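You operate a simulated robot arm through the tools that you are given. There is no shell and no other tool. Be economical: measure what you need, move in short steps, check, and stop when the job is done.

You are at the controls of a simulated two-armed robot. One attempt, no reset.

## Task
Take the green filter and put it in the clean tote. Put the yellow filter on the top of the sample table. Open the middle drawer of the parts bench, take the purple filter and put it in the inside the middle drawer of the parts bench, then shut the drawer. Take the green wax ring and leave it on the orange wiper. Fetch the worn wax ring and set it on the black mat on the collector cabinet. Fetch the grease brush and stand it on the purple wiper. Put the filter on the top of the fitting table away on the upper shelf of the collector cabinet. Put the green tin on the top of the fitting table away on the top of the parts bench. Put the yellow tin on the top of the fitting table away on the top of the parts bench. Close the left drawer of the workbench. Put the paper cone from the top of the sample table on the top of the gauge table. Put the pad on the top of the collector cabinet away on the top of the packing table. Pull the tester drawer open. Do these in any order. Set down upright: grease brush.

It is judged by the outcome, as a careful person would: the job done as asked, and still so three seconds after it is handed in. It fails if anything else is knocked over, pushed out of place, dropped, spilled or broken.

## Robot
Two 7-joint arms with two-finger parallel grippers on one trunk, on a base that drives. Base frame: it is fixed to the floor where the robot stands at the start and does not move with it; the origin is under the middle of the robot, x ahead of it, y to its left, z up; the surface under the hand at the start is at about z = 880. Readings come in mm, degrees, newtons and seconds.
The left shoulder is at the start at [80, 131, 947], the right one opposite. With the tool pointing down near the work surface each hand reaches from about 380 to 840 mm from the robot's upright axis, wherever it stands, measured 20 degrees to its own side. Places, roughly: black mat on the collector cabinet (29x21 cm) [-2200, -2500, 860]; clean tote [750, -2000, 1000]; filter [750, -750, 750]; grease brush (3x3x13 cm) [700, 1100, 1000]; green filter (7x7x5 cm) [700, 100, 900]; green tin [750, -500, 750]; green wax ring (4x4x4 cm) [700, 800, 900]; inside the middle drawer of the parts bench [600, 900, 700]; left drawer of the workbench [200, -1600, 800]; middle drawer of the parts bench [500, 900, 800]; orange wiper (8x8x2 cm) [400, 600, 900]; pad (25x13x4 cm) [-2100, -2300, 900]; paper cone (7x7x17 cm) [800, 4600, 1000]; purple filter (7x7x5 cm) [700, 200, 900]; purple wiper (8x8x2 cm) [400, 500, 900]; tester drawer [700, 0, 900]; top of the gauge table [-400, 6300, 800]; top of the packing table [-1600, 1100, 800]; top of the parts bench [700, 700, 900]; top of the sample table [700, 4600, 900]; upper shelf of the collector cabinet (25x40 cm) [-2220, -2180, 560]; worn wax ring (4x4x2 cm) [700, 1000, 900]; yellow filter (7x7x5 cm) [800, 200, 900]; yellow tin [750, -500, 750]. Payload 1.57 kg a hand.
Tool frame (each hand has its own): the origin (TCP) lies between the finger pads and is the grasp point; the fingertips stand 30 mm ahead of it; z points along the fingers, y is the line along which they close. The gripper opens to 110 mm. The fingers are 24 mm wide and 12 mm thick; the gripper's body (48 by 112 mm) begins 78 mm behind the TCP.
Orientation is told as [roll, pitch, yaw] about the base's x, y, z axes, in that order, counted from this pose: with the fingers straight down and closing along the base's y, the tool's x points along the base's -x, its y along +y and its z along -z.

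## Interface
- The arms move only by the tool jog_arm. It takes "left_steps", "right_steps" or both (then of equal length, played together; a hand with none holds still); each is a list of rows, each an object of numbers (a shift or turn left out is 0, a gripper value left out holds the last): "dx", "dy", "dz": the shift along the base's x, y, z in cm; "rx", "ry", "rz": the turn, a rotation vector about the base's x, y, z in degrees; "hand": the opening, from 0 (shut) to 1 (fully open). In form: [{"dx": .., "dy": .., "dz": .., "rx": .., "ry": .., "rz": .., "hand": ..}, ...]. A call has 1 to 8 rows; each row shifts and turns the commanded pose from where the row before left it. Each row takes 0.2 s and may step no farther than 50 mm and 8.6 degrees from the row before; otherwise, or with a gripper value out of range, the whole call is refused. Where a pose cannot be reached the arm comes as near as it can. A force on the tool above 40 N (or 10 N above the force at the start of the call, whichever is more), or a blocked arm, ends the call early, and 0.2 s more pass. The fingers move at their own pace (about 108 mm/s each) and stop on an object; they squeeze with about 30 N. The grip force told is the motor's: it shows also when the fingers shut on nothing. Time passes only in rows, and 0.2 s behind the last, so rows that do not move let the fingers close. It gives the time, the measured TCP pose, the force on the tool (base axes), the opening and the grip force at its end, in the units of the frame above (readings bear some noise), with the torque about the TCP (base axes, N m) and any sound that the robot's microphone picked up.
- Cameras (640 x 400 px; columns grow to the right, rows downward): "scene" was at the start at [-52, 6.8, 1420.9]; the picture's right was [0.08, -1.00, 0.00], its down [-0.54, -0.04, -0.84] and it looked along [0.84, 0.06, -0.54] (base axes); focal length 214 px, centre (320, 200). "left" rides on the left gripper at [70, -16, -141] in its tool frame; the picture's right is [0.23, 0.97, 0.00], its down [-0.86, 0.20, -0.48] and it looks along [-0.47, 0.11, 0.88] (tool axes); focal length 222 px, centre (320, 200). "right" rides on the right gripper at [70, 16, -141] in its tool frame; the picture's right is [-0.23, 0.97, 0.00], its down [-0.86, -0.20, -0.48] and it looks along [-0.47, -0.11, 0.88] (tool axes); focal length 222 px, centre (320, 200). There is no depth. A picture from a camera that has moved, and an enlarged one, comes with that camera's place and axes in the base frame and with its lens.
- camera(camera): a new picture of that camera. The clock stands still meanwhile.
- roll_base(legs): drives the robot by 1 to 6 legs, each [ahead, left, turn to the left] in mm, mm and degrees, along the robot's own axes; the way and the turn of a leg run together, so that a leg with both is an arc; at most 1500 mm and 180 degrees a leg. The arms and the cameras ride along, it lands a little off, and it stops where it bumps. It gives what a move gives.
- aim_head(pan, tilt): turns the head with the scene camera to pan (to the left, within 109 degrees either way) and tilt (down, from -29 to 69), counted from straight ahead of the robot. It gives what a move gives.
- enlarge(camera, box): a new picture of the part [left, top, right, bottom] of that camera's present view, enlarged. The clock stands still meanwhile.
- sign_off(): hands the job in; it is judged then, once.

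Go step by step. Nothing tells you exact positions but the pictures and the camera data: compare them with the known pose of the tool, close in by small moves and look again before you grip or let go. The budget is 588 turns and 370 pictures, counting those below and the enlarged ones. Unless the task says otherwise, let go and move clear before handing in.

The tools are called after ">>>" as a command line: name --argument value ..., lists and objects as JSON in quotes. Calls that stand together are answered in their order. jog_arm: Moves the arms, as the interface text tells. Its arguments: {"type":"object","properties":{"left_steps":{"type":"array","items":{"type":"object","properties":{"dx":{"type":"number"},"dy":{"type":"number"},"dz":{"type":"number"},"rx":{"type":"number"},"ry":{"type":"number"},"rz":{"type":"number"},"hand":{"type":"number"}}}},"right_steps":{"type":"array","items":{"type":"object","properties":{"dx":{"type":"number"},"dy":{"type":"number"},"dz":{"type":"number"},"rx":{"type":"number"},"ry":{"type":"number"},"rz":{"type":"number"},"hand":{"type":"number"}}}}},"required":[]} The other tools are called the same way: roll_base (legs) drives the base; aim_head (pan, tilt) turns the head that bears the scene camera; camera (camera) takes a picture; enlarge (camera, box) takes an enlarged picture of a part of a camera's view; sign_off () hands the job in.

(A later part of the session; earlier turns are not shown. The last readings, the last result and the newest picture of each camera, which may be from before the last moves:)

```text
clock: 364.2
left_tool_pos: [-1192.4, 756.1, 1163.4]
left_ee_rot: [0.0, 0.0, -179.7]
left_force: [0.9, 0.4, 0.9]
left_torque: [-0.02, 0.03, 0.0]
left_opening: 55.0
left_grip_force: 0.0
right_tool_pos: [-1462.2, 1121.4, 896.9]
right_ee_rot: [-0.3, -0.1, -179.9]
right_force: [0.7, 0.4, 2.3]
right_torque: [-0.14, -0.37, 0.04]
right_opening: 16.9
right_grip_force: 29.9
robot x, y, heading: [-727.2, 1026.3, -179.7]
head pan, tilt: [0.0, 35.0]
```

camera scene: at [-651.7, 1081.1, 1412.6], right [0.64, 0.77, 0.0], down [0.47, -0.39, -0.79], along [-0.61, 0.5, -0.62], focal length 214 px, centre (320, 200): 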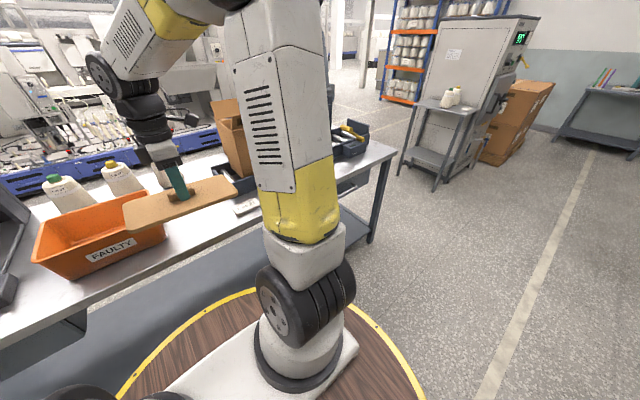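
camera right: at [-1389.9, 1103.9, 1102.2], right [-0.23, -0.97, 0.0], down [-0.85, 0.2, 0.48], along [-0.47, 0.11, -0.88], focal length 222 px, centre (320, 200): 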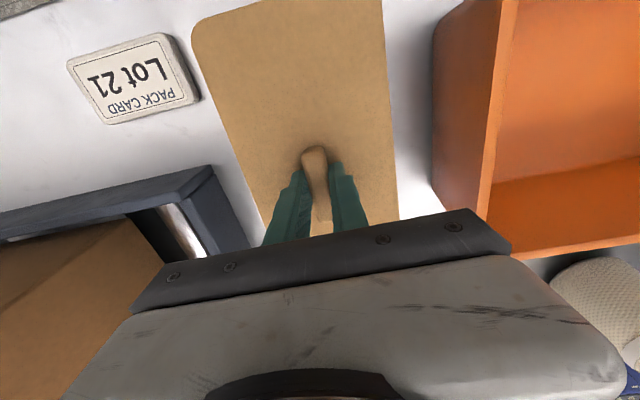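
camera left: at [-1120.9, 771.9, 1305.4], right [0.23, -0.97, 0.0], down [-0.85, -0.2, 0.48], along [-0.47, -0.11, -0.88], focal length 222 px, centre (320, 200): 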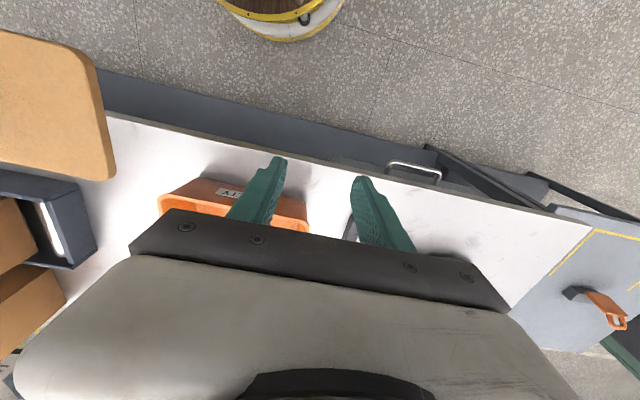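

>>> jog_arm --right_steps '[{"dz": -0.1}, {"hand": 0.4}, {}, {"dz": 2}, {"dz": 4}, {"dz": 5}, {"dz": 5}, {"dz": 5}]'

>>> enlarge --camera "scene" --box '[200, 130, 460, 290]'

```text
clock: 366.0
left_tool_pos: [-1192.5, 755.0, 1162.4]
left_ee_rot: [0.0, -0.1, -179.8]
left_force: [-0.1, -0.9, 1.0]
left_torque: [0.02, -0.02, -0.01]
left_opening: 55.1
left_grip_force: 0.0
right_tool_pos: [-1460.8, 1121.0, 1105.3]
right_ee_rot: [-0.3, -0.1, -179.9]
right_force: [-0.4, -0.5, 0.0]
right_torque: [-0.01, -0.01, 0.0]
right_opening: 44.1
right_grip_force: 0.2
robot x, y, heading: [-726.8, 1023.3, -179.8]
head pan, tilt: [0.0, 35.0]
```

```text
2.46 times, centred on (330, 210) of scene
camera zoom: at [-673.7, 1025.7, 1417.1], right [0.0, 1.0, 0.0], down [0.57, 0.0, -0.82], along [-0.82, 0.0, -0.57], focal length 528 px, centre (295, 175)
```

zoom: 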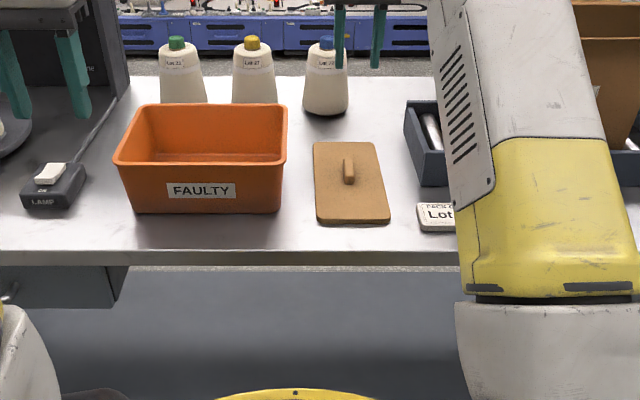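

The pad is placed. Now for the filter panel: back off, turn around and go to the fitting table.

>>> jog_arm --right_steps '[{"dx": 4.9}, {"dx": 4.9}, {"dx": 4.9}, {"dx": 4.9}, {"dx": 4.9}, {}]'

>>> roll_base --legs '[[-300, 0, 0], [0, 0, 179.8], [0, -1500, 0], [0, -330, 0]]'

>>> camera --camera "scene"

```text
clock: 367.4
left_tool_pos: [-1191.4, 756.7, 1163.2]
left_ee_rot: [0.0, 0.0, -179.7]
left_force: [0.3, 0.2, -0.2]
left_torque: [-0.02, -0.01, 0.02]
left_opening: 55.0
left_grip_force: 0.1
right_tool_pos: [-1213.8, 1121.0, 1104.7]
right_ee_rot: [-0.3, -0.1, -179.9]
right_force: [0.1, -0.9, 0.6]
right_torque: [-0.02, -0.04, 0.01]
right_opening: 43.9
right_grip_force: 0.0
robot x, y, heading: [-721.8, 1025.2, -179.9]
head pan, tilt: [0.0, 35.0]
```

```text
clock: 385.5
left_tool_pos: [-2.5, -551.4, 1162.8]
left_ee_rot: [0.0, 0.0, -2.3]
left_force: [1.2, -0.3, 0.7]
left_torque: [-0.04, -0.02, 0.02]
left_opening: 55.0
left_grip_force: 0.1
right_tool_pos: [3.2, -917.4, 1104.9]
right_ee_rot: [-0.3, -0.1, -2.3]
right_force: [0.3, -0.3, 0.0]
right_torque: [-0.01, 0.02, -0.01]
right_opening: 43.9
right_grip_force: 0.0
robot x, y, heading: [-484.3, -798.6, -2.5]
head pan, tilt: [0.0, 35.0]
```

```text
194 pictures are left
camera scene: at [-536.2, -797.5, 1417.1], right [-0.04, -1.0, 0.0], down [-0.57, 0.02, -0.82], along [0.82, -0.03, -0.57], focal length 214 px, centre (320, 200)
```

scene: 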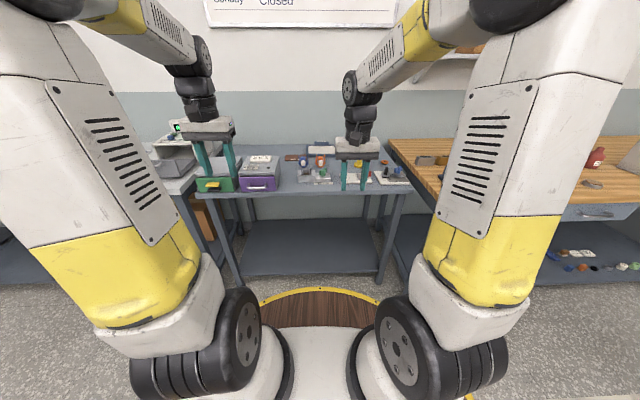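

>>> roll_base --legs '[[0, 0, 2.5], [500, 0, 0]]'

>>> jog_arm --right_steps '[{"rz": 8.2}, {"rz": 8.2}, {"rz": 8.2}, {"rz": 8.2}, {"rz": 8.2}, {"rz": 8.2}, {"rz": 8.2}, {"rz": 8.2}]'

>>> jog_arm --right_steps '[{"rz": 8.2, "dx": 3, "dy": 1}, {"rz": 8.2, "dx": 3, "dy": 1}, {"rz": 8.0, "dx": 3, "dy": 1}, {"dx": 3}, {}]'

>>> camera --camera "right"

>>> enlarge --camera "scene" --box '[250, 120, 450, 250]'

```text
clock: 388.9
left_tool_pos: [487.3, -528.0, 1163.3]
left_ee_rot: [-0.1, 0.0, 0.4]
left_force: [0.2, -0.3, -0.8]
left_torque: [-0.02, 0.01, 0.03]
left_opening: 55.0
left_grip_force: 0.0
right_tool_pos: [512.4, -894.0, 1102.9]
right_ee_rot: [-0.3, -0.1, 0.2]
right_force: [-0.6, -0.3, 0.4]
right_torque: [0.01, 0.04, -0.02]
right_opening: 44.2
right_grip_force: 0.1
robot x, y, heading: [21.1, -796.6, 0.0]
head pan, tilt: [0.0, 35.0]
```

```text
clock: 390.7
left_tool_pos: [488.0, -527.8, 1163.4]
left_ee_rot: [0.0, 0.0, 0.5]
left_force: [-0.3, 0.3, 0.3]
left_torque: [0.01, -0.03, -0.02]
left_opening: 55.0
left_grip_force: 0.0
right_tool_pos: [510.9, -893.7, 1104.1]
right_ee_rot: [-0.2, 0.0, 65.9]
right_force: [-1.4, 0.6, -0.6]
right_torque: [0.0, -0.01, -0.02]
right_opening: 43.7
right_grip_force: 0.0
robot x, y, heading: [21.6, -799.3, 0.2]
head pan, tilt: [0.0, 35.0]
```

```text
clock: 391.9
left_tool_pos: [487.6, -526.5, 1162.5]
left_ee_rot: [0.0, 0.1, 0.4]
left_force: [0.0, -0.3, 0.7]
left_torque: [0.0, -0.01, 0.02]
left_opening: 54.9
left_grip_force: 0.1
right_tool_pos: [633.0, -863.2, 1104.1]
right_ee_rot: [-0.2, -0.1, 90.3]
right_force: [0.2, 0.3, 0.8]
right_torque: [0.0, 0.01, 0.02]
right_opening: 43.9
right_grip_force: 0.0
robot x, y, heading: [20.2, -796.7, 0.1]
head pan, tilt: [0.0, 35.0]
```

```text
193 pictures are left
camera right: at [616.4, -934.1, 1245.2], right [-0.97, 0.22, 0.0], down [0.19, 0.86, 0.48], along [0.11, 0.47, -0.88], focal length 222 px, centre (320, 200)
```

right: 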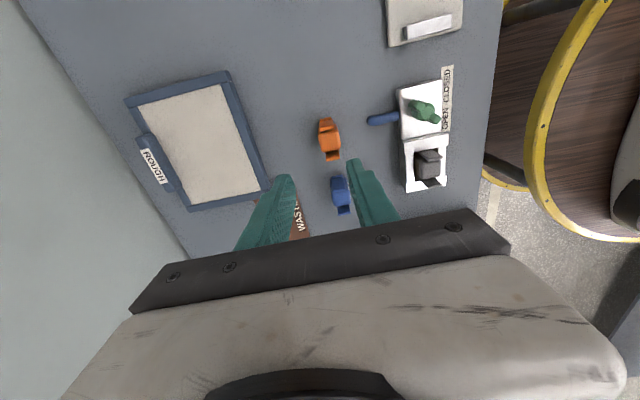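

```text
3.08 times, centred on (350, 185) of scene
camera zoom: at [-32.9, -798.5, 1417.1], right [0.0, -1.0, 0.0], down [-0.57, 0.0, -0.82], along [0.82, 0.0, -0.57], focal length 660 px, centre (228, 246)
```

zoom: 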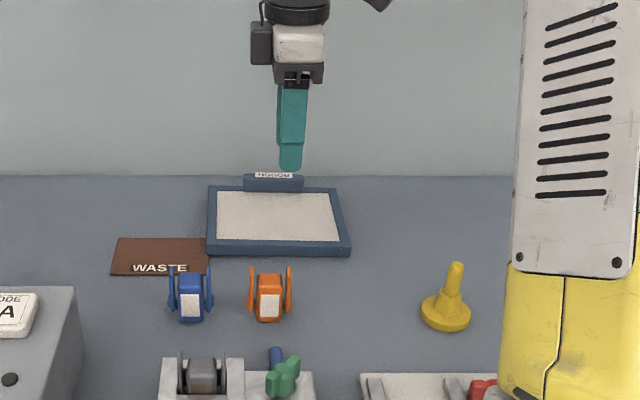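

>>> jog_arm --right_steps '[{"dx": 4.2, "dy": -0.4, "hand": 0.45}, {"dx": 4.2, "dy": -0.4}, {"dx": 4.2, "dy": -0.4}, {"dz": -4}, {"dz": -4}, {"dz": -4}, {}]'

>>> camera --camera "right"

>>> enlarge --camera "scene" --box '[280, 140, 380, 220]'

```text
clock: 393.5
left_tool_pos: [488.8, -528.6, 1162.7]
left_ee_rot: [0.0, -0.1, 0.4]
left_force: [0.3, -0.7, -0.7]
left_torque: [0.03, -0.06, 0.04]
left_opening: 54.9
left_grip_force: 0.1
right_tool_pos: [758.5, -875.6, 984.8]
right_ee_rot: [-0.2, 0.0, 90.2]
right_force: [-0.5, -0.3, -0.6]
right_torque: [0.0, 0.0, 0.01]
right_opening: 49.2
right_grip_force: 0.1
robot x, y, heading: [17.8, -795.4, -0.0]
head pan, tilt: [0.0, 35.0]
```

```text
191 pictures are left
camera right: at [742.7, -946.1, 1125.6], right [-0.97, 0.22, 0.0], down [0.19, 0.86, 0.48], along [0.11, 0.47, -0.88], focal length 222 px, centre (320, 200)
```

right: 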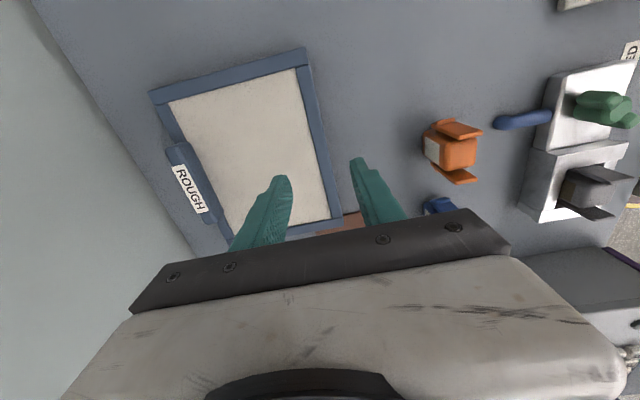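

```text
5.00 times, centred on (330, 180) of scene
camera zoom: at [-32.9, -798.5, 1417.1], right [0.0, -1.0, 0.0], down [-0.57, 0.0, -0.82], along [0.82, 0.0, -0.57], focal length 1072 px, centre (270, 300)
```

zoom: 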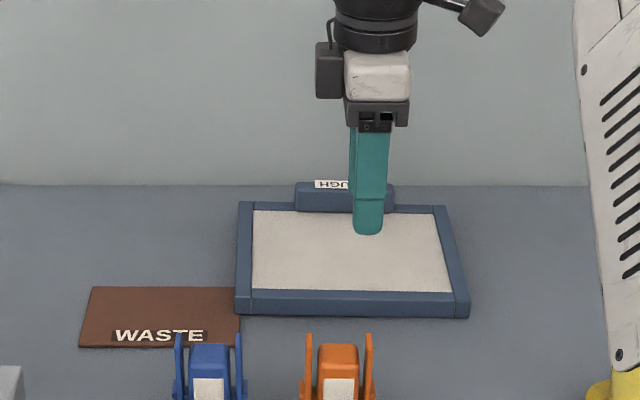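

The frame is thin (about 15 mm), but the "ROUGH" tab at its far edge is an upright handle I can grip from above. It is too far to reach comfortably, so I'll first drag the panel toward me with closed fingertips inside the front rim.

>>> jog_arm --right_steps '[{"hand": 0, "dx": 1.5}, {"dx": 1.5}, {"dz": -3}, {"dz": -3}, {"dz": -2}, {}]'

>>> camera --camera "right"

>>> enlarge --camera "scene" --box '[280, 140, 380, 220]'

```text
clock: 394.9
left_tool_pos: [487.2, -528.3, 1162.7]
left_ee_rot: [0.0, 0.0, 0.4]
left_force: [0.7, 0.1, 0.4]
left_torque: [-0.03, -0.02, 0.02]
left_opening: 54.7
left_grip_force: 0.1
right_tool_pos: [787.7, -875.5, 904.6]
right_ee_rot: [-0.2, -0.1, 90.1]
right_force: [0.4, 0.2, 0.0]
right_torque: [-0.01, -0.02, -0.01]
right_opening: 0.0
right_grip_force: 21.3
robot x, y, heading: [20.7, -797.2, 0.3]
head pan, tilt: [0.0, 35.0]
```

```text
189 pictures are left
camera right: at [772.0, -946.1, 1044.8], right [-0.97, 0.22, 0.0], down [0.19, 0.86, 0.48], along [0.11, 0.47, -0.88], focal length 222 px, centre (320, 200)
```

right: 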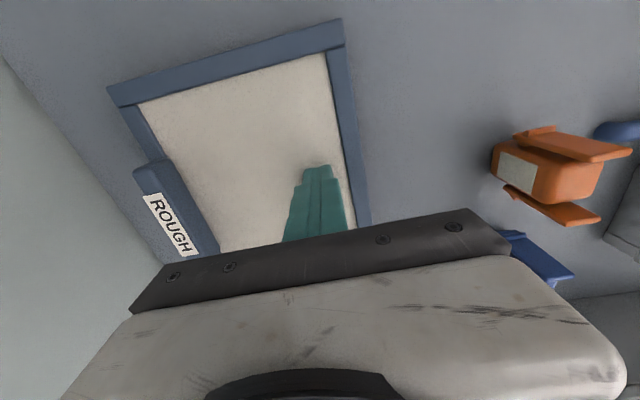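

```text
5.00 times, centred on (330, 180) of scene
camera zoom: at [-32.8, -798.5, 1417.1], right [0.0, -1.0, 0.0], down [-0.57, 0.0, -0.82], along [0.82, 0.0, -0.57], focal length 1072 px, centre (270, 300)
```

zoom: 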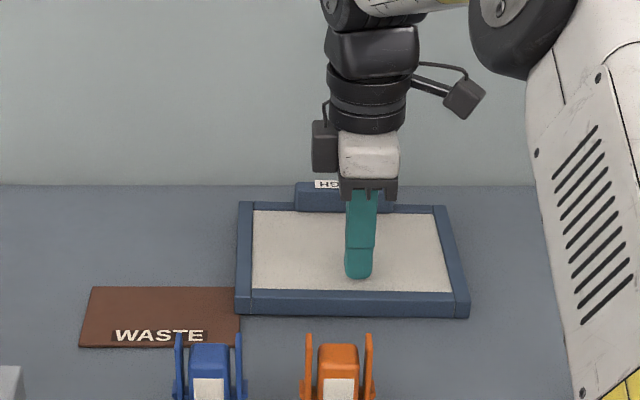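

>>> jog_arm --right_steps '[{"dz": -0.6}, {"dz": -0.4}, {"dz": -0.3}, {}]'

```text
clock: 395.6
left_tool_pos: [487.3, -527.9, 1163.3]
left_ee_rot: [0.0, 0.0, 0.4]
left_force: [0.2, -0.5, 0.3]
left_torque: [-0.01, -0.02, 0.0]
left_opening: 54.7
left_grip_force: 0.1
right_tool_pos: [789.4, -875.6, 899.5]
right_ee_rot: [-0.6, -0.2, 90.3]
right_force: [1.7, 0.3, 7.3]
right_torque: [0.1, 0.0, 0.0]
right_opening: 0.1
right_grip_force: 21.3
robot x, y, heading: [17.9, -797.7, 0.0]
head pan, tilt: [0.0, 35.0]
stopped in row 3 (right hand): the force on the tool passed its limit at 44 N (the readings are from after the stop); the commanded pose is now the measured one
```

>>> jog_arm --right_steps '[{"dx": -0.7}, {"dx": -0.7}, {"dx": -1}, {"dx": -1}, {"dx": -1}, {}]'

>>> enlarge --camera "scene" --box '[280, 140, 380, 220]'

```text
clock: 397.0
left_tool_pos: [487.3, -528.4, 1164.0]
left_ee_rot: [0.0, -0.1, 0.4]
left_force: [0.5, -0.5, 0.6]
left_torque: [0.01, -0.02, 0.01]
left_opening: 55.0
left_grip_force: 0.0
right_tool_pos: [744.5, -874.9, 899.8]
right_ee_rot: [-0.7, -0.2, 90.2]
right_force: [8.7, -0.3, 24.0]
right_torque: [0.26, -0.24, -0.09]
right_opening: 0.0
right_grip_force: 21.5
robot x, y, heading: [18.1, -797.1, -0.1]
head pan, tilt: [0.0, 35.0]
```

```text
5.00 times, centred on (330, 180) of scene
camera zoom: at [-33.4, -798.5, 1417.1], right [0.0, -1.0, 0.0], down [-0.57, 0.0, -0.82], along [0.82, 0.0, -0.57], focal length 1072 px, centre (270, 300)
```

zoom: 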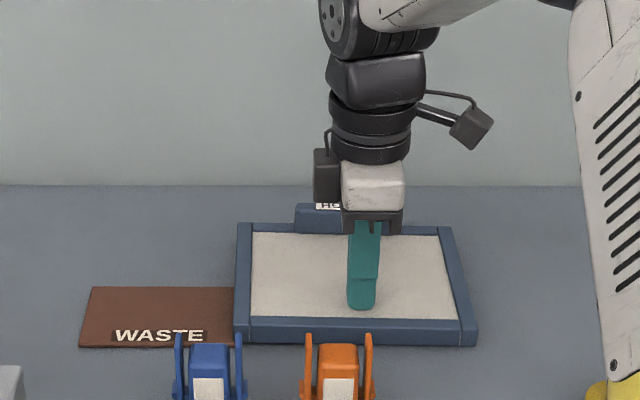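

>>> jog_arm --right_steps '[{"dx": -1}, {"dx": -1}, {"dx": -1}, {"dx": -0.3}, {}]'

>>> jog_arm --right_steps '[{"dz": 2}, {"dz": 4}, {"dz": 5}, {"dx": 4}, {"dx": 4, "hand": 0.5}, {"dx": 2}, {}]'

>>> camera --camera "right"

>>> enlarge --camera "scene" --box '[280, 140, 380, 220]'

```text
clock: 398.2
left_tool_pos: [486.8, -527.6, 1164.1]
left_ee_rot: [0.0, 0.0, 0.4]
left_force: [-0.5, 0.0, -0.2]
left_torque: [0.05, 0.04, -0.01]
left_opening: 54.7
left_grip_force: 0.0
right_tool_pos: [712.0, -875.9, 898.9]
right_ee_rot: [-0.6, -0.2, 90.2]
right_force: [9.9, 0.1, 27.7]
right_torque: [0.3, -0.26, -0.12]
right_opening: 0.0
right_grip_force: 21.6
robot x, y, heading: [22.6, -799.4, 0.2]
head pan, tilt: [0.0, 35.0]
```

```text
clock: 399.8
left_tool_pos: [487.4, -528.7, 1163.5]
left_ee_rot: [0.1, 0.0, 0.4]
left_force: [0.2, 0.8, 0.3]
left_torque: [0.01, -0.02, -0.01]
left_opening: 55.0
left_grip_force: 0.0
right_tool_pos: [811.7, -875.6, 1008.0]
right_ee_rot: [-0.5, -0.1, 90.1]
right_force: [-0.3, 0.9, 0.2]
right_torque: [0.02, 0.01, 0.01]
right_opening: 55.0
right_grip_force: 0.1
robot x, y, heading: [20.7, -801.6, 0.4]
head pan, tilt: [0.0, 35.0]
```

```text
186 pictures are left
camera right: at [795.6, -946.2, 1148.6], right [-0.97, 0.22, -0.01], down [0.19, 0.85, 0.48], along [0.11, 0.47, -0.88], focal length 222 px, centre (320, 200)
```

right: 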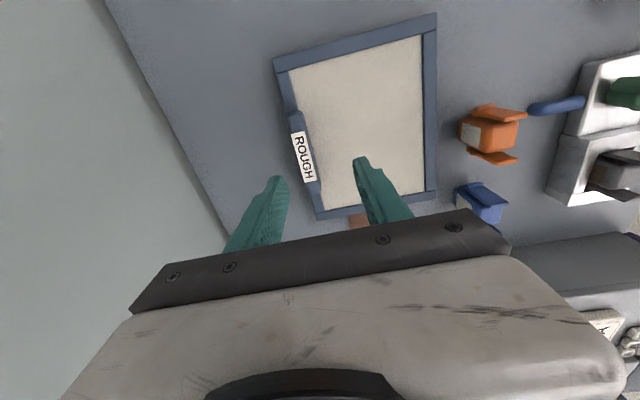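

```text
5.00 times, centred on (330, 180) of scene
camera zoom: at [-32.9, -798.5, 1417.1], right [0.0, -1.0, 0.0], down [-0.57, 0.0, -0.82], along [0.82, 0.0, -0.57], focal length 1072 px, centre (270, 300)
```

zoom: 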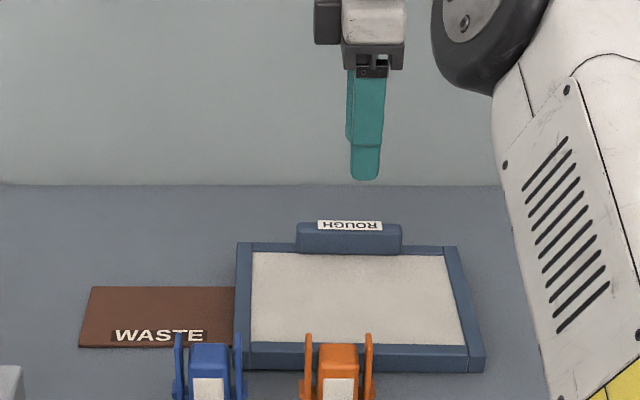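

The panel moved closer, with its tab now at about (832,-877), top z≈900. For insertion the hand must turn 180° between picking and placing, so I'll test whether the right wrist can reach the opposite yaw.

>>> jog_arm --right_steps '[{"dz": 4, "dx": -4, "rz": -8.5}, {"dz": 4, "dx": -4, "rz": -8.5}, {"dx": -4, "rz": -8.5}, {"rz": -8.5}, {"rz": -8.5}, {"rz": -8.5}, {"rz": -8.5}, {"rz": -8.5}]'

>>> jog_arm --right_steps '[{"rz": -8.5}, {"rz": -8.5}, {"rz": -8.5}, {"rz": -8.5}, {"rz": -8.5}, {"rz": -8.5}, {"rz": -8.5}, {"rz": -8.5}]'

>>> jog_arm --right_steps '[{"rz": -8.5}, {"rz": -8.5}, {"rz": -8.5}, {"rz": -8.5}, {"rz": -8.5}, {"rz": -1.6}, {}]'

>>> camera --camera "scene"

```text
refused: row 1 steps farther than a row can; nothing moved
```

```text
clock: 401.6
left_tool_pos: [487.7, -528.4, 1162.8]
left_ee_rot: [0.0, 0.0, 0.4]
left_force: [-0.1, -0.3, -0.3]
left_torque: [-0.02, -0.01, 0.01]
left_opening: 54.8
left_grip_force: 0.1
right_tool_pos: [810.7, -876.9, 1007.9]
right_ee_rot: [-0.5, -0.1, 22.2]
right_force: [-0.4, 0.6, 0.3]
right_torque: [0.01, 0.04, 0.01]
right_opening: 54.9
right_grip_force: 0.1
robot x, y, heading: [19.8, -800.6, 0.3]
head pan, tilt: [0.0, 35.0]
```

```text
clock: 403.2
left_tool_pos: [488.6, -528.4, 1162.1]
left_ee_rot: [0.0, 0.1, 0.5]
left_force: [-0.9, 0.8, 0.5]
left_torque: [0.02, 0.01, 0.01]
left_opening: 55.1
left_grip_force: 0.1
right_tool_pos: [810.6, -875.4, 1008.9]
right_ee_rot: [-0.4, -0.2, -21.9]
right_force: [-0.1, 0.5, 0.4]
right_torque: [0.01, 0.02, -0.01]
right_opening: 54.9
right_grip_force: 0.0
robot x, y, heading: [19.6, -802.0, 0.3]
head pan, tilt: [0.0, 35.0]
```

```text
184 pictures are left
camera scene: at [-33.0, -798.5, 1417.1], right [0.0, -1.0, 0.0], down [-0.57, 0.0, -0.82], along [0.82, 0.0, -0.57], focal length 214 px, centre (320, 200)
```

scene: 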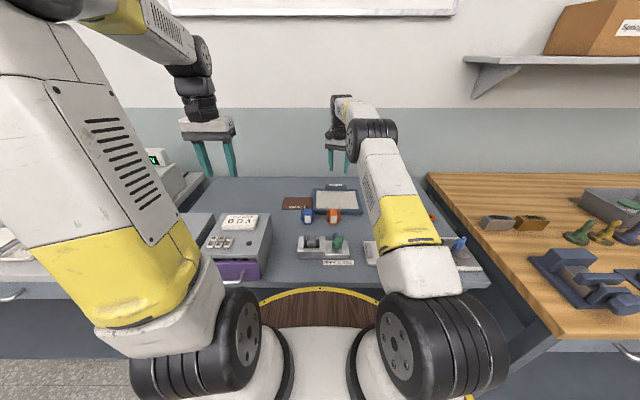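

>>> jog_arm --right_steps '[{"rz": -8.5}, {"rz": -8.5}, {"rz": -8.5}, {"rz": -8.5}, {"rz": -8.5}, {"rz": -8.5}, {"rz": -8.5}, {"rz": -8.5}]'

>>> camera --camera "right"

>>> camera --camera "scene"

```text
clock: 405.0
left_tool_pos: [487.7, -527.9, 1163.0]
left_ee_rot: [0.1, 0.0, 0.4]
left_force: [0.1, -0.1, 0.1]
left_torque: [-0.01, 0.02, -0.01]
left_opening: 55.1
left_grip_force: 0.0
right_tool_pos: [813.0, -875.6, 1008.1]
right_ee_rot: [-0.7, -0.2, -90.0]
right_force: [0.1, 0.0, 0.4]
right_torque: [-0.02, -0.03, 0.02]
right_opening: 55.1
right_grip_force: 0.1
robot x, y, heading: [19.6, -794.3, 0.3]
head pan, tilt: [0.0, 35.0]
```

```text
183 pictures are left
camera right: at [830.2, -806.1, 1149.0], right [0.97, -0.23, -0.01], down [-0.2, -0.85, 0.48], along [-0.12, -0.47, -0.88], focal length 222 px, centre (320, 200)
```

right: 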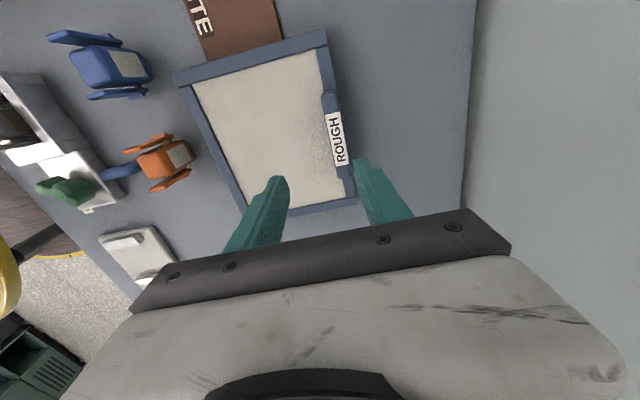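

```text
182 pictures are left
camera scene: at [-33.0, -798.5, 1417.1], right [0.0, -1.0, 0.0], down [-0.57, 0.0, -0.82], along [0.82, 0.0, -0.57], focal length 214 px, centre (320, 200)
```

scene: 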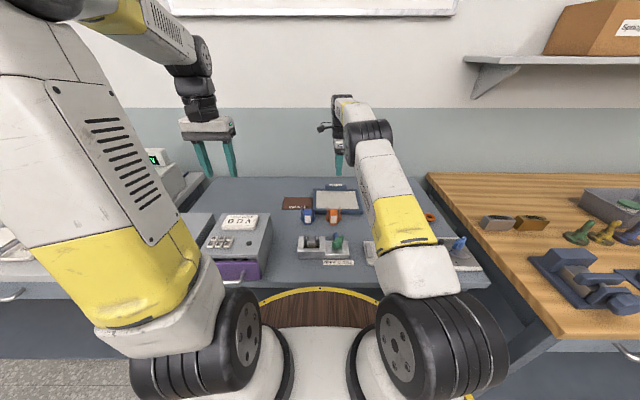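

The wrist manages the opposite yaw here. I'll descend on the tab.

>>> jog_arm --right_steps '[{"dx": 2.0, "dy": 0.4, "rx": 0.6}, {"dz": -4}, {"dz": -3}, {"dz": -2}, {}]'

>>> camera --camera "right"

>>> enlarge --camera "scene" --box '[280, 140, 380, 220]'

```text
clock: 406.2
left_tool_pos: [488.5, -527.9, 1162.0]
left_ee_rot: [0.1, 0.0, 0.4]
left_force: [-0.2, 0.9, -0.3]
left_torque: [-0.01, 0.02, -0.01]
left_opening: 55.1
left_grip_force: 0.1
right_tool_pos: [821.7, -869.6, 917.7]
right_ee_rot: [-0.6, 0.4, -89.9]
right_force: [-0.8, -0.2, -0.4]
right_torque: [0.02, -0.01, -0.04]
right_opening: 55.2
right_grip_force: 0.1
right hand out of reach, approached as far as the arm can: row 1
robot x, y, heading: [24.1, -802.1, 0.1]
head pan, tilt: [0.0, 35.0]
```

```text
181 pictures are left
camera right: at [839.7, -801.2, 1059.1], right [0.97, -0.23, -0.01], down [-0.19, -0.86, 0.47], along [-0.12, -0.46, -0.88], focal length 222 px, centre (320, 200)
```

right: 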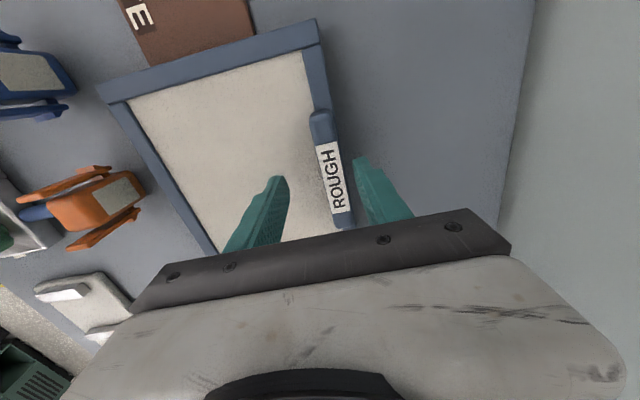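

```text
5.00 times, centred on (330, 180) of scene
camera zoom: at [-33.0, -798.5, 1417.1], right [0.0, -1.0, 0.0], down [-0.57, 0.0, -0.82], along [0.82, 0.0, -0.57], focal length 1072 px, centre (270, 300)
```

zoom: 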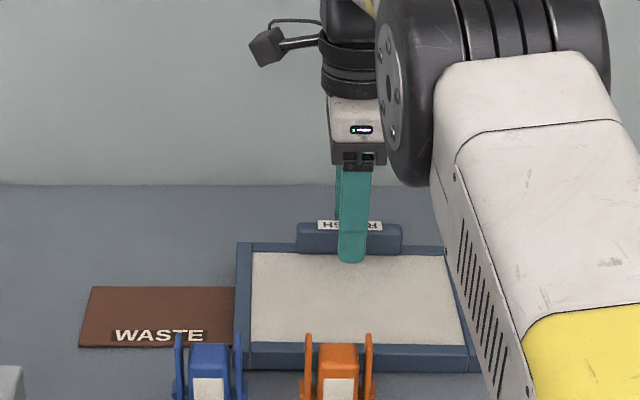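

>>> roll_base --legs '[[20, 0, 0]]'

>>> jog_arm --right_steps '[{"dx": -0.6}, {"dz": -0.7}, {"dz": -0.5}, {}]'

>>> camera --camera "right"

```text
clock: 407.0
left_tool_pos: [508.3, -527.9, 1162.9]
left_ee_rot: [0.1, 0.0, 0.4]
left_force: [0.9, -0.2, -0.4]
left_torque: [0.0, 0.04, 0.0]
left_opening: 55.0
left_grip_force: 0.1
right_tool_pos: [842.6, -868.8, 917.0]
right_ee_rot: [-0.5, 0.5, -89.9]
right_force: [-0.4, 0.9, 0.0]
right_torque: [-0.03, 0.01, 0.03]
right_opening: 55.0
right_grip_force: 0.1
robot x, y, heading: [39.7, -796.3, 0.1]
head pan, tilt: [0.0, 35.0]
```

```text
clock: 408.0
left_tool_pos: [507.9, -528.2, 1162.6]
left_ee_rot: [-0.1, -0.1, 0.5]
left_force: [0.1, 0.5, 0.5]
left_torque: [0.02, 0.01, 0.02]
left_opening: 55.1
left_grip_force: 0.2
right_tool_pos: [835.7, -869.2, 906.9]
right_ee_rot: [-0.4, 0.5, -89.9]
right_force: [-0.2, -0.1, -0.3]
right_torque: [-0.03, -0.01, -0.01]
right_opening: 55.1
right_grip_force: 0.1
robot x, y, heading: [40.3, -794.9, 0.3]
head pan, tilt: [0.0, 35.0]
```

```text
179 pictures are left
camera right: at [854.0, -800.5, 1047.8], right [0.97, -0.22, -0.01], down [-0.19, -0.86, 0.47], along [-0.12, -0.46, -0.88], focal length 222 px, centre (320, 200)
```

right: 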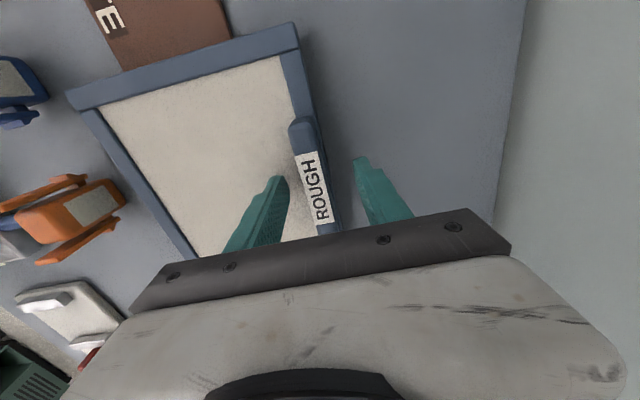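

>>> jog_arm --right_steps '[{"dx": -0.3, "dz": -0.4, "dy": 0.3}, {}, {"hand": 0}, {}, {}]'

>>> jog_arm --right_steps '[{"dz": 0.5}, {"dz": 1}, {"dz": 1.5}, {}]'

>>> camera --camera "right"

>>> enlarge --camera "scene" --box '[260, 130, 400, 240]'

```text
clock: 409.2
left_tool_pos: [508.8, -528.6, 1163.1]
left_ee_rot: [0.0, 0.0, 0.4]
left_force: [0.0, -0.5, -0.4]
left_torque: [-0.01, 0.02, 0.0]
left_opening: 55.0
left_grip_force: 0.0
right_tool_pos: [832.8, -865.5, 902.4]
right_ee_rot: [-0.6, 0.5, -89.9]
right_force: [0.1, -0.3, 0.5]
right_torque: [-0.03, -0.13, 0.0]
right_opening: 17.6
right_grip_force: 30.5
robot x, y, heading: [40.9, -796.1, 0.1]
head pan, tilt: [0.0, 35.0]
```

```text
clock: 410.2
left_tool_pos: [507.7, -528.7, 1163.0]
left_ee_rot: [0.0, 0.0, 0.4]
left_force: [-0.3, 0.3, 0.2]
left_torque: [0.0, 0.02, 0.01]
left_opening: 55.0
left_grip_force: 0.1
right_tool_pos: [834.0, -866.3, 931.8]
right_ee_rot: [-0.7, 0.4, -89.9]
right_force: [-0.1, -0.8, -1.4]
right_torque: [0.01, -0.15, -0.03]
right_opening: 17.3
right_grip_force: 30.3
robot x, y, heading: [37.8, -799.7, 0.1]
head pan, tilt: [0.0, 35.0]
```

```text
178 pictures are left
camera right: at [851.0, -798.3, 1073.4], right [0.97, -0.22, -0.01], down [-0.19, -0.86, 0.47], along [-0.12, -0.46, -0.88], focal length 222 px, centre (320, 200)
```

right: 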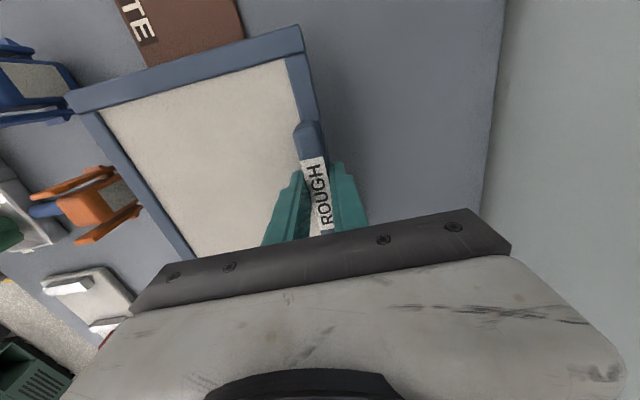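

```text
3.64 times, centred on (330, 185) of scene
camera zoom: at [-12.8, -798.4, 1417.1], right [0.0, -1.0, 0.0], down [-0.57, 0.0, -0.82], along [0.82, 0.0, -0.57], focal length 780 px, centre (284, 254)
```

zoom: 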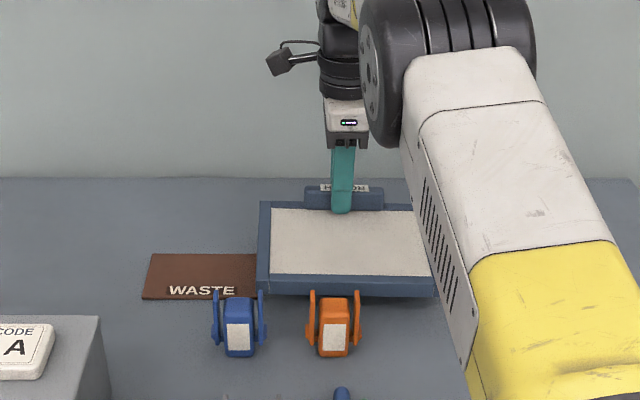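

The filter panel lifts level and is light. I'll raise it, then swing it 180° so it extends away from the robot.

>>> jog_arm --right_steps '[{"dz": 3}, {"dz": 4}, {"dz": 4}, {"dz": 4, "dx": -1.5}, {"dz": 4, "dx": -1.5}, {"dx": -3}, {"dx": -3}]'

>>> jog_arm --right_steps '[{"rz": 8.5}, {"rz": 8.5}, {"rz": 8.5}, {"rz": 8.5}, {"rz": 8.5}, {"rz": 8.5}, {"rz": 8.5}, {"rz": 8.5}]'

>>> jog_arm --right_steps '[{"rz": 8.5, "dx": -1}, {"rz": 8.5, "dx": -1}, {"rz": 8.5, "dx": -1}, {"rz": 8.5, "dx": -1}, {"rz": 8.5, "dx": -1}, {"rz": 8.5, "dx": -1}, {"rz": 8.5, "dx": -1}, {"rz": 8.5, "dx": -1}]'

>>> camera --camera "scene"

```text
clock: 411.8
left_tool_pos: [507.7, -527.4, 1160.9]
left_ee_rot: [0.0, 0.1, 0.3]
left_force: [0.6, -0.4, 0.7]
left_torque: [0.0, 0.05, -0.02]
left_opening: 55.0
left_grip_force: 0.1
right_tool_pos: [743.1, -865.0, 1122.3]
right_ee_rot: [-0.5, 0.5, -89.8]
right_force: [0.4, 0.2, -1.9]
right_torque: [-0.03, -0.07, 0.03]
right_opening: 17.4
right_grip_force: 30.5
robot x, y, heading: [39.9, -800.9, 0.1]
head pan, tilt: [0.0, 35.0]
```

```text
clock: 413.6
left_tool_pos: [507.6, -528.4, 1162.0]
left_ee_rot: [0.0, 0.0, 0.4]
left_force: [0.4, -0.5, 0.0]
left_torque: [-0.02, -0.01, 0.01]
left_opening: 55.1
left_grip_force: 0.0
right_tool_pos: [742.9, -866.7, 1121.5]
right_ee_rot: [-0.5, 0.5, -21.6]
right_force: [1.0, 0.3, -1.8]
right_torque: [0.12, -0.02, 0.0]
right_opening: 17.5
right_grip_force: 30.2
robot x, y, heading: [37.9, -799.2, 0.7]
head pan, tilt: [0.0, 35.0]
```

```text
clock: 415.4
left_tool_pos: [507.8, -527.9, 1162.8]
left_ee_rot: [-0.1, 0.0, 0.5]
left_force: [0.3, 0.1, 0.1]
left_torque: [0.01, 0.02, 0.01]
left_opening: 55.3
left_grip_force: 0.2
right_tool_pos: [662.0, -866.0, 1121.1]
right_ee_rot: [-0.5, 0.4, 46.3]
right_force: [0.3, -0.1, -1.8]
right_torque: [0.1, 0.1, -0.02]
right_opening: 17.4
right_grip_force: 29.9
robot x, y, heading: [43.5, -801.2, 0.0]
head pan, tilt: [0.0, 35.0]
```

```text
176 pictures are left
camera scene: at [-12.7, -798.4, 1417.1], right [0.0, -1.0, 0.0], down [-0.57, 0.0, -0.82], along [0.82, 0.0, -0.57], focal length 214 px, centre (320, 200)
```

scene: 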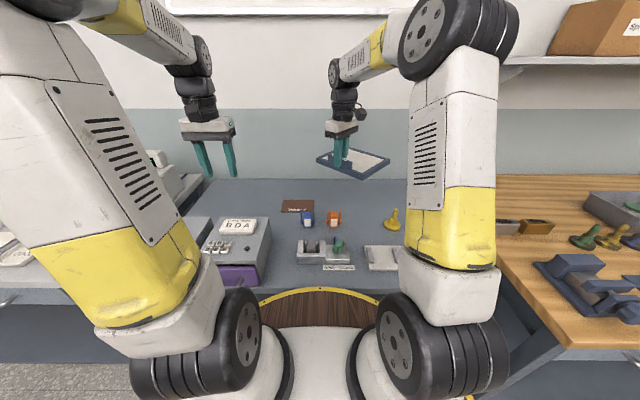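

>>> jog_arm --right_steps '[{"rz": 8.5, "dx": -2, "dy": -3}, {"rz": 8.5, "dx": -2, "dy": -3}, {"rz": 8.5, "dx": -2, "dy": -3}, {"rz": 8.5, "dx": -2, "dy": -3}, {"rz": 8.5, "dx": -2, "dy": -3}, {"rz": 1.2, "dx": -3, "dy": -3}, {"dx": -3, "dz": 3}, {}]'

>>> roll_base --legs '[[-320, 0, 0], [0, 1500, 0], [0, 150, 0]]'

>>> camera --camera "scene"

```text
clock: 417.2
left_tool_pos: [508.1, -528.7, 1163.7]
left_ee_rot: [-0.1, 0.1, 0.4]
left_force: [0.1, 0.8, -0.1]
left_torque: [-0.02, 0.01, -0.03]
left_opening: 55.0
left_grip_force: 0.0
right_tool_pos: [503.1, -1046.7, 1152.5]
right_ee_rot: [-0.5, 0.5, 89.9]
right_force: [0.1, 0.5, -2.7]
right_torque: [-0.02, 0.13, 0.02]
right_opening: 17.5
right_grip_force: 29.9
robot x, y, heading: [39.4, -799.3, 0.3]
head pan, tilt: [0.0, 35.0]
```

```text
clock: 427.3
left_tool_pos: [170.9, 1124.4, 1163.6]
left_ee_rot: [0.0, -0.1, 0.8]
left_force: [0.1, -0.4, -0.1]
left_torque: [0.0, 0.02, 0.0]
left_opening: 55.1
left_grip_force: 0.1
right_tool_pos: [168.6, 605.6, 1151.8]
right_ee_rot: [-0.5, 0.4, 90.4]
right_force: [0.7, -0.3, -1.1]
right_torque: [0.0, 0.15, 0.01]
right_opening: 17.4
right_grip_force: 30.1
robot x, y, heading: [-294.5, 848.2, 0.8]
head pan, tilt: [0.0, 35.0]
```

```text
175 pictures are left
camera scene: at [-347.2, 849.0, 1417.1], right [0.01, -1.0, 0.0], down [-0.57, -0.01, -0.82], along [0.82, 0.01, -0.57], focal length 214 px, centre (320, 200)
```

scene: 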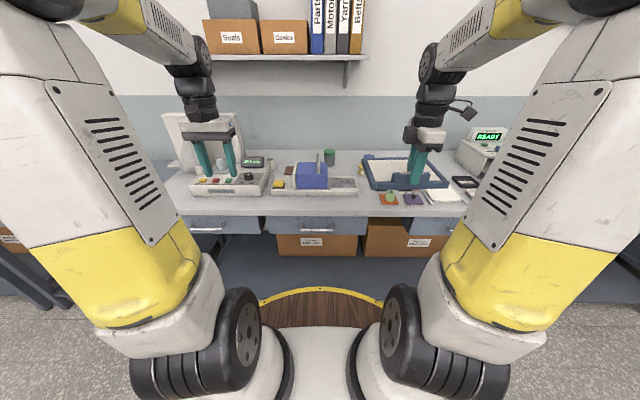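

>>> roll_base --legs '[[285, 0, -0.8]]'

>>> jog_arm --left_steps '[{"dx": 3.5, "dy": -2.5}, {"dx": 3.5, "dy": -2.5}, {"dx": 3.5, "dy": -2.5}, {"dx": 3.5, "dy": -2.5}, {"dx": 3.5, "dy": -2.5}, {"dx": 3.5, "dy": -2.5}, {}]'

>>> camera --camera "left"

>>> camera --camera "scene"

```text
clock: 429.3
left_tool_pos: [463.0, 1119.0, 1163.2]
left_ee_rot: [0.0, 0.0, 0.0]
left_force: [0.4, 0.6, -0.2]
left_torque: [0.0, -0.01, 0.05]
left_opening: 55.1
left_grip_force: 0.0
right_tool_pos: [453.6, 600.2, 1152.1]
right_ee_rot: [-0.5, 0.5, 89.5]
right_force: [0.6, 0.4, -1.1]
right_torque: [0.0, 0.14, 0.0]
right_opening: 17.4
right_grip_force: 29.9
robot x, y, heading: [-3.8, 851.4, 0.1]
head pan, tilt: [0.0, 35.0]
```

```text
clock: 430.9
left_tool_pos: [676.2, 967.9, 1163.5]
left_ee_rot: [0.1, 0.0, 0.1]
left_force: [-0.1, -0.2, -0.6]
left_torque: [-0.02, 0.0, -0.02]
left_opening: 54.9
left_grip_force: 0.1
right_tool_pos: [454.0, 600.5, 1150.8]
right_ee_rot: [-0.5, 0.4, 89.5]
right_force: [0.6, -0.6, -1.8]
right_torque: [0.02, 0.13, 0.03]
right_opening: 17.5
right_grip_force: 30.0
robot x, y, heading: [-3.6, 855.3, -0.1]
head pan, tilt: [0.0, 35.0]
```

```text
174 pictures are left
camera left: at [607.6, 951.2, 1305.6], right [-0.23, 0.97, 0.0], down [0.86, 0.2, 0.48], along [0.47, 0.11, -0.88], focal length 222 px, centre (320, 200)
```

left: 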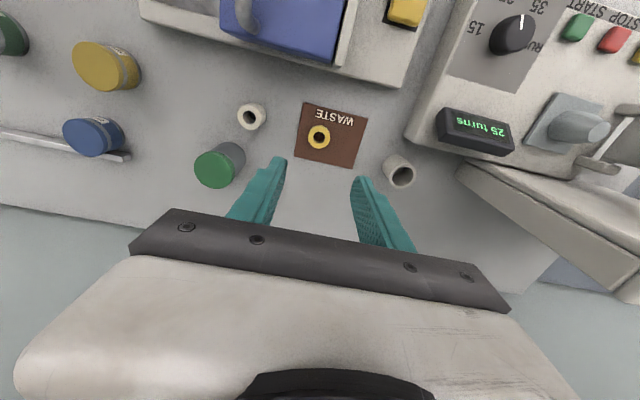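

```text
173 pictures are left
camera scene: at [-59.0, 851.3, 1417.1], right [0.0, -1.0, 0.0], down [-0.57, 0.0, -0.82], along [0.82, 0.0, -0.57], focal length 214 px, centre (320, 200)
```

scene: 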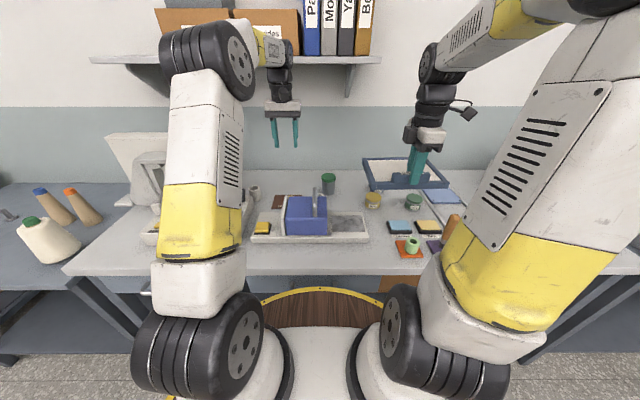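

>>> jog_arm --left_steps '[{"dx": 2, "dz": -4, "hand": 0.6}, {"dz": -5}, {"dz": -5}, {"dz": -4}, {}]'

>>> camera --camera "left"

```text
clock: 432.1
left_tool_pos: [693.4, 969.5, 981.6]
left_ee_rot: [0.0, 0.0, 0.1]
left_force: [1.0, 0.8, 0.5]
left_torque: [-0.01, -0.01, 0.03]
left_opening: 66.0
left_grip_force: 0.1
right_tool_pos: [454.2, 600.5, 1150.6]
right_ee_rot: [-0.5, 0.4, 89.5]
right_force: [-1.0, 0.5, -2.2]
right_torque: [0.0, 0.11, 0.01]
right_opening: 17.4
right_grip_force: 29.8
robot x, y, heading: [-5.3, 854.6, 0.2]
head pan, tilt: [0.0, 35.0]
```

```text
172 pictures are left
camera left: at [625.4, 952.1, 1124.3], right [-0.23, 0.97, 0.0], down [0.86, 0.2, 0.48], along [0.47, 0.11, -0.88], focal length 222 px, centre (320, 200)
```

left: 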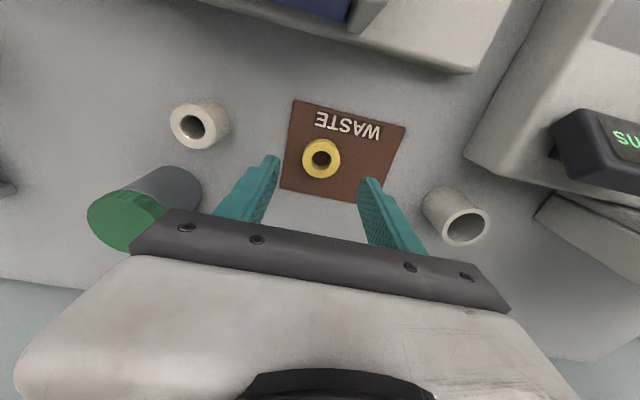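

>>> jog_arm --left_steps '[{"dx": 0.2, "dz": -3}, {"dz": -2.5}, {"dz": -1.2}, {"hand": 0}, {}, {}, {"dz": 4}, {"dz": 5}]'

>>> camera --camera "left"

```text
clock: 433.9
left_tool_pos: [694.0, 967.9, 1005.5]
left_ee_rot: [0.1, 0.1, 0.0]
left_force: [-0.8, 0.1, -0.1]
left_torque: [-0.01, 0.02, -0.02]
left_opening: 38.0
left_grip_force: 30.4
right_tool_pos: [454.0, 599.2, 1151.0]
right_ee_rot: [-0.4, 0.5, 89.5]
right_force: [0.3, -0.3, -2.0]
right_torque: [-0.04, 0.16, 0.03]
right_opening: 17.5
right_grip_force: 30.1
robot x, y, heading: [-6.1, 849.1, -0.4]
head pan, tilt: [0.0, 35.0]
```

```text
171 pictures are left
camera left: at [626.7, 951.3, 1148.2], right [-0.23, 0.97, 0.0], down [0.86, 0.2, 0.48], along [0.46, 0.11, -0.88], focal length 222 px, centre (320, 200)
```

left: 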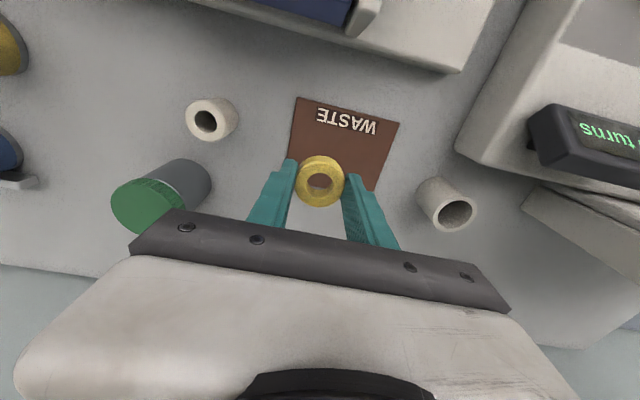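

Both items are held. I'll retract and drive to the collector cabinet.

>>> jog_arm --left_steps '[{"dz": 5}, {"dz": 5}, {"dz": 5}, {"dx": -4.5, "dy": 1}, {"dx": -4.5, "dy": 1}, {"dx": -4.5, "dy": 1}, {"dx": -4.5, "dy": 1}, {"dx": -4.5, "dy": 1}]'

>>> roll_base --legs '[[-450, 0, 0], [0, 0, 180], [0, 1500, 0], [0, 1500, 0], [0, 250, 0]]'

>>> camera --camera "scene"

```text
clock: 435.7
left_tool_pos: [470.9, 1018.9, 1156.2]
left_ee_rot: [0.0, 0.1, -0.1]
left_force: [0.8, 0.1, -0.5]
left_torque: [0.02, 0.04, 0.0]
left_opening: 38.1
left_grip_force: 30.2
right_tool_pos: [454.5, 599.7, 1151.3]
right_ee_rot: [-0.5, 0.4, 89.4]
right_force: [1.0, 0.6, -2.4]
right_torque: [0.01, 0.2, -0.02]
right_opening: 17.3
right_grip_force: 29.8
robot x, y, heading: [-6.4, 849.2, -0.3]
head pan, tilt: [0.0, 35.0]
```

```text
clock: 461.2
left_tool_pos: [-992.7, -2558.4, 1155.5]
left_ee_rot: [-0.1, 0.1, 179.4]
left_force: [0.2, -0.2, 0.0]
left_torque: [-0.02, 0.03, 0.0]
left_opening: 38.2
left_grip_force: 30.0
right_tool_pos: [-972.1, -2140.0, 1150.5]
right_ee_rot: [-0.5, 0.4, -91.2]
right_force: [0.1, 0.0, -1.8]
right_torque: [0.03, -0.13, -0.02]
right_opening: 17.3
right_grip_force: 29.9
robot x, y, heading: [-516.9, -2395.0, 179.4]
head pan, tilt: [0.0, 35.0]
```

```text
170 pictures are left
camera scene: at [-463.6, -2397.5, 1417.1], right [0.01, 1.0, 0.0], down [0.57, -0.01, -0.82], along [-0.82, 0.01, -0.57], focal length 214 px, centre (320, 200)
```

scene: 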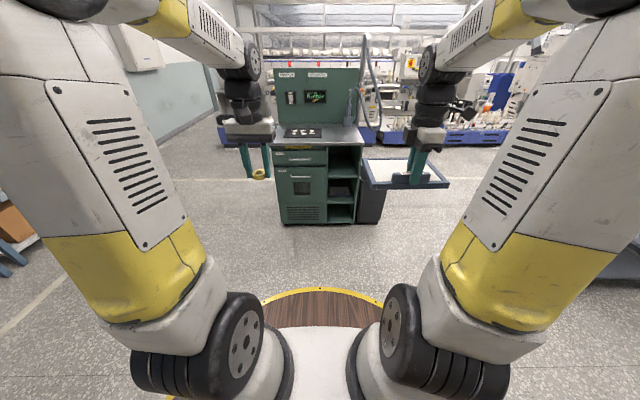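

Arrived. Plan: left sets the worn ring on the front strip of the black mat, then right inserts the panel tilted into the upper shelf opening. Driving closer.

>>> roll_base --legs '[[880, 0, 0.6]]'

>>> camera --camera "scene"

>>> enlarge --camera "scene" --box '[220, 110, 420, 260]'

```text
clock: 465.9
left_tool_pos: [-1873.1, -2560.1, 1155.9]
left_ee_rot: [0.0, 0.1, -179.8]
left_force: [0.4, 0.4, -0.7]
left_torque: [-0.02, 0.01, 0.03]
left_opening: 38.4
left_grip_force: 29.6
right_tool_pos: [-1857.7, -2139.9, 1150.6]
right_ee_rot: [-0.6, 0.4, -90.5]
right_force: [-0.1, 0.0, -2.2]
right_torque: [-0.02, -0.11, 0.03]
right_opening: 17.6
right_grip_force: 29.7
robot x, y, heading: [-1397.2, -2389.5, 179.9]
head pan, tilt: [0.0, 35.0]
```

```text
169 pictures are left
camera scene: at [-1347.0, -2390.6, 1417.1], right [0.0, 1.0, 0.0], down [0.57, 0.0, -0.82], along [-0.82, 0.0, -0.57], focal length 214 px, centre (320, 200)
```

scene: 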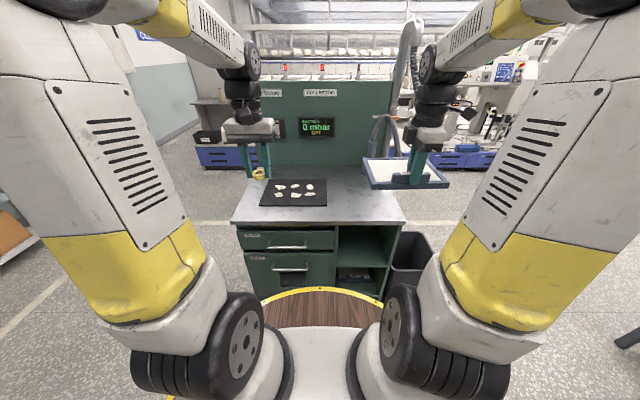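

```text
2.67 times, centred on (320, 185) of scene
camera zoom: at [-1347.0, -2390.6, 1417.1], right [0.0, 1.0, 0.0], down [0.57, 0.0, -0.82], along [-0.82, 0.0, -0.57], focal length 572 px, centre (320, 240)
```

zoom: 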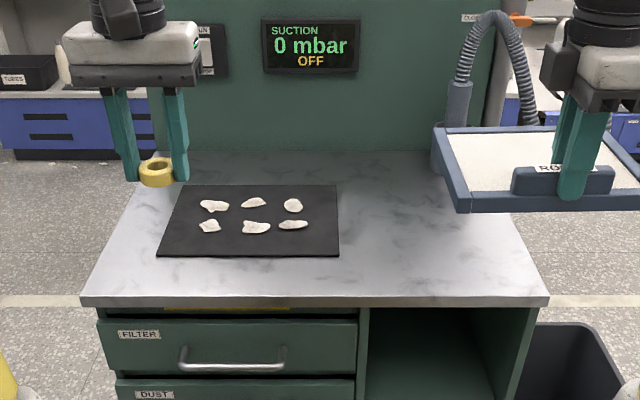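

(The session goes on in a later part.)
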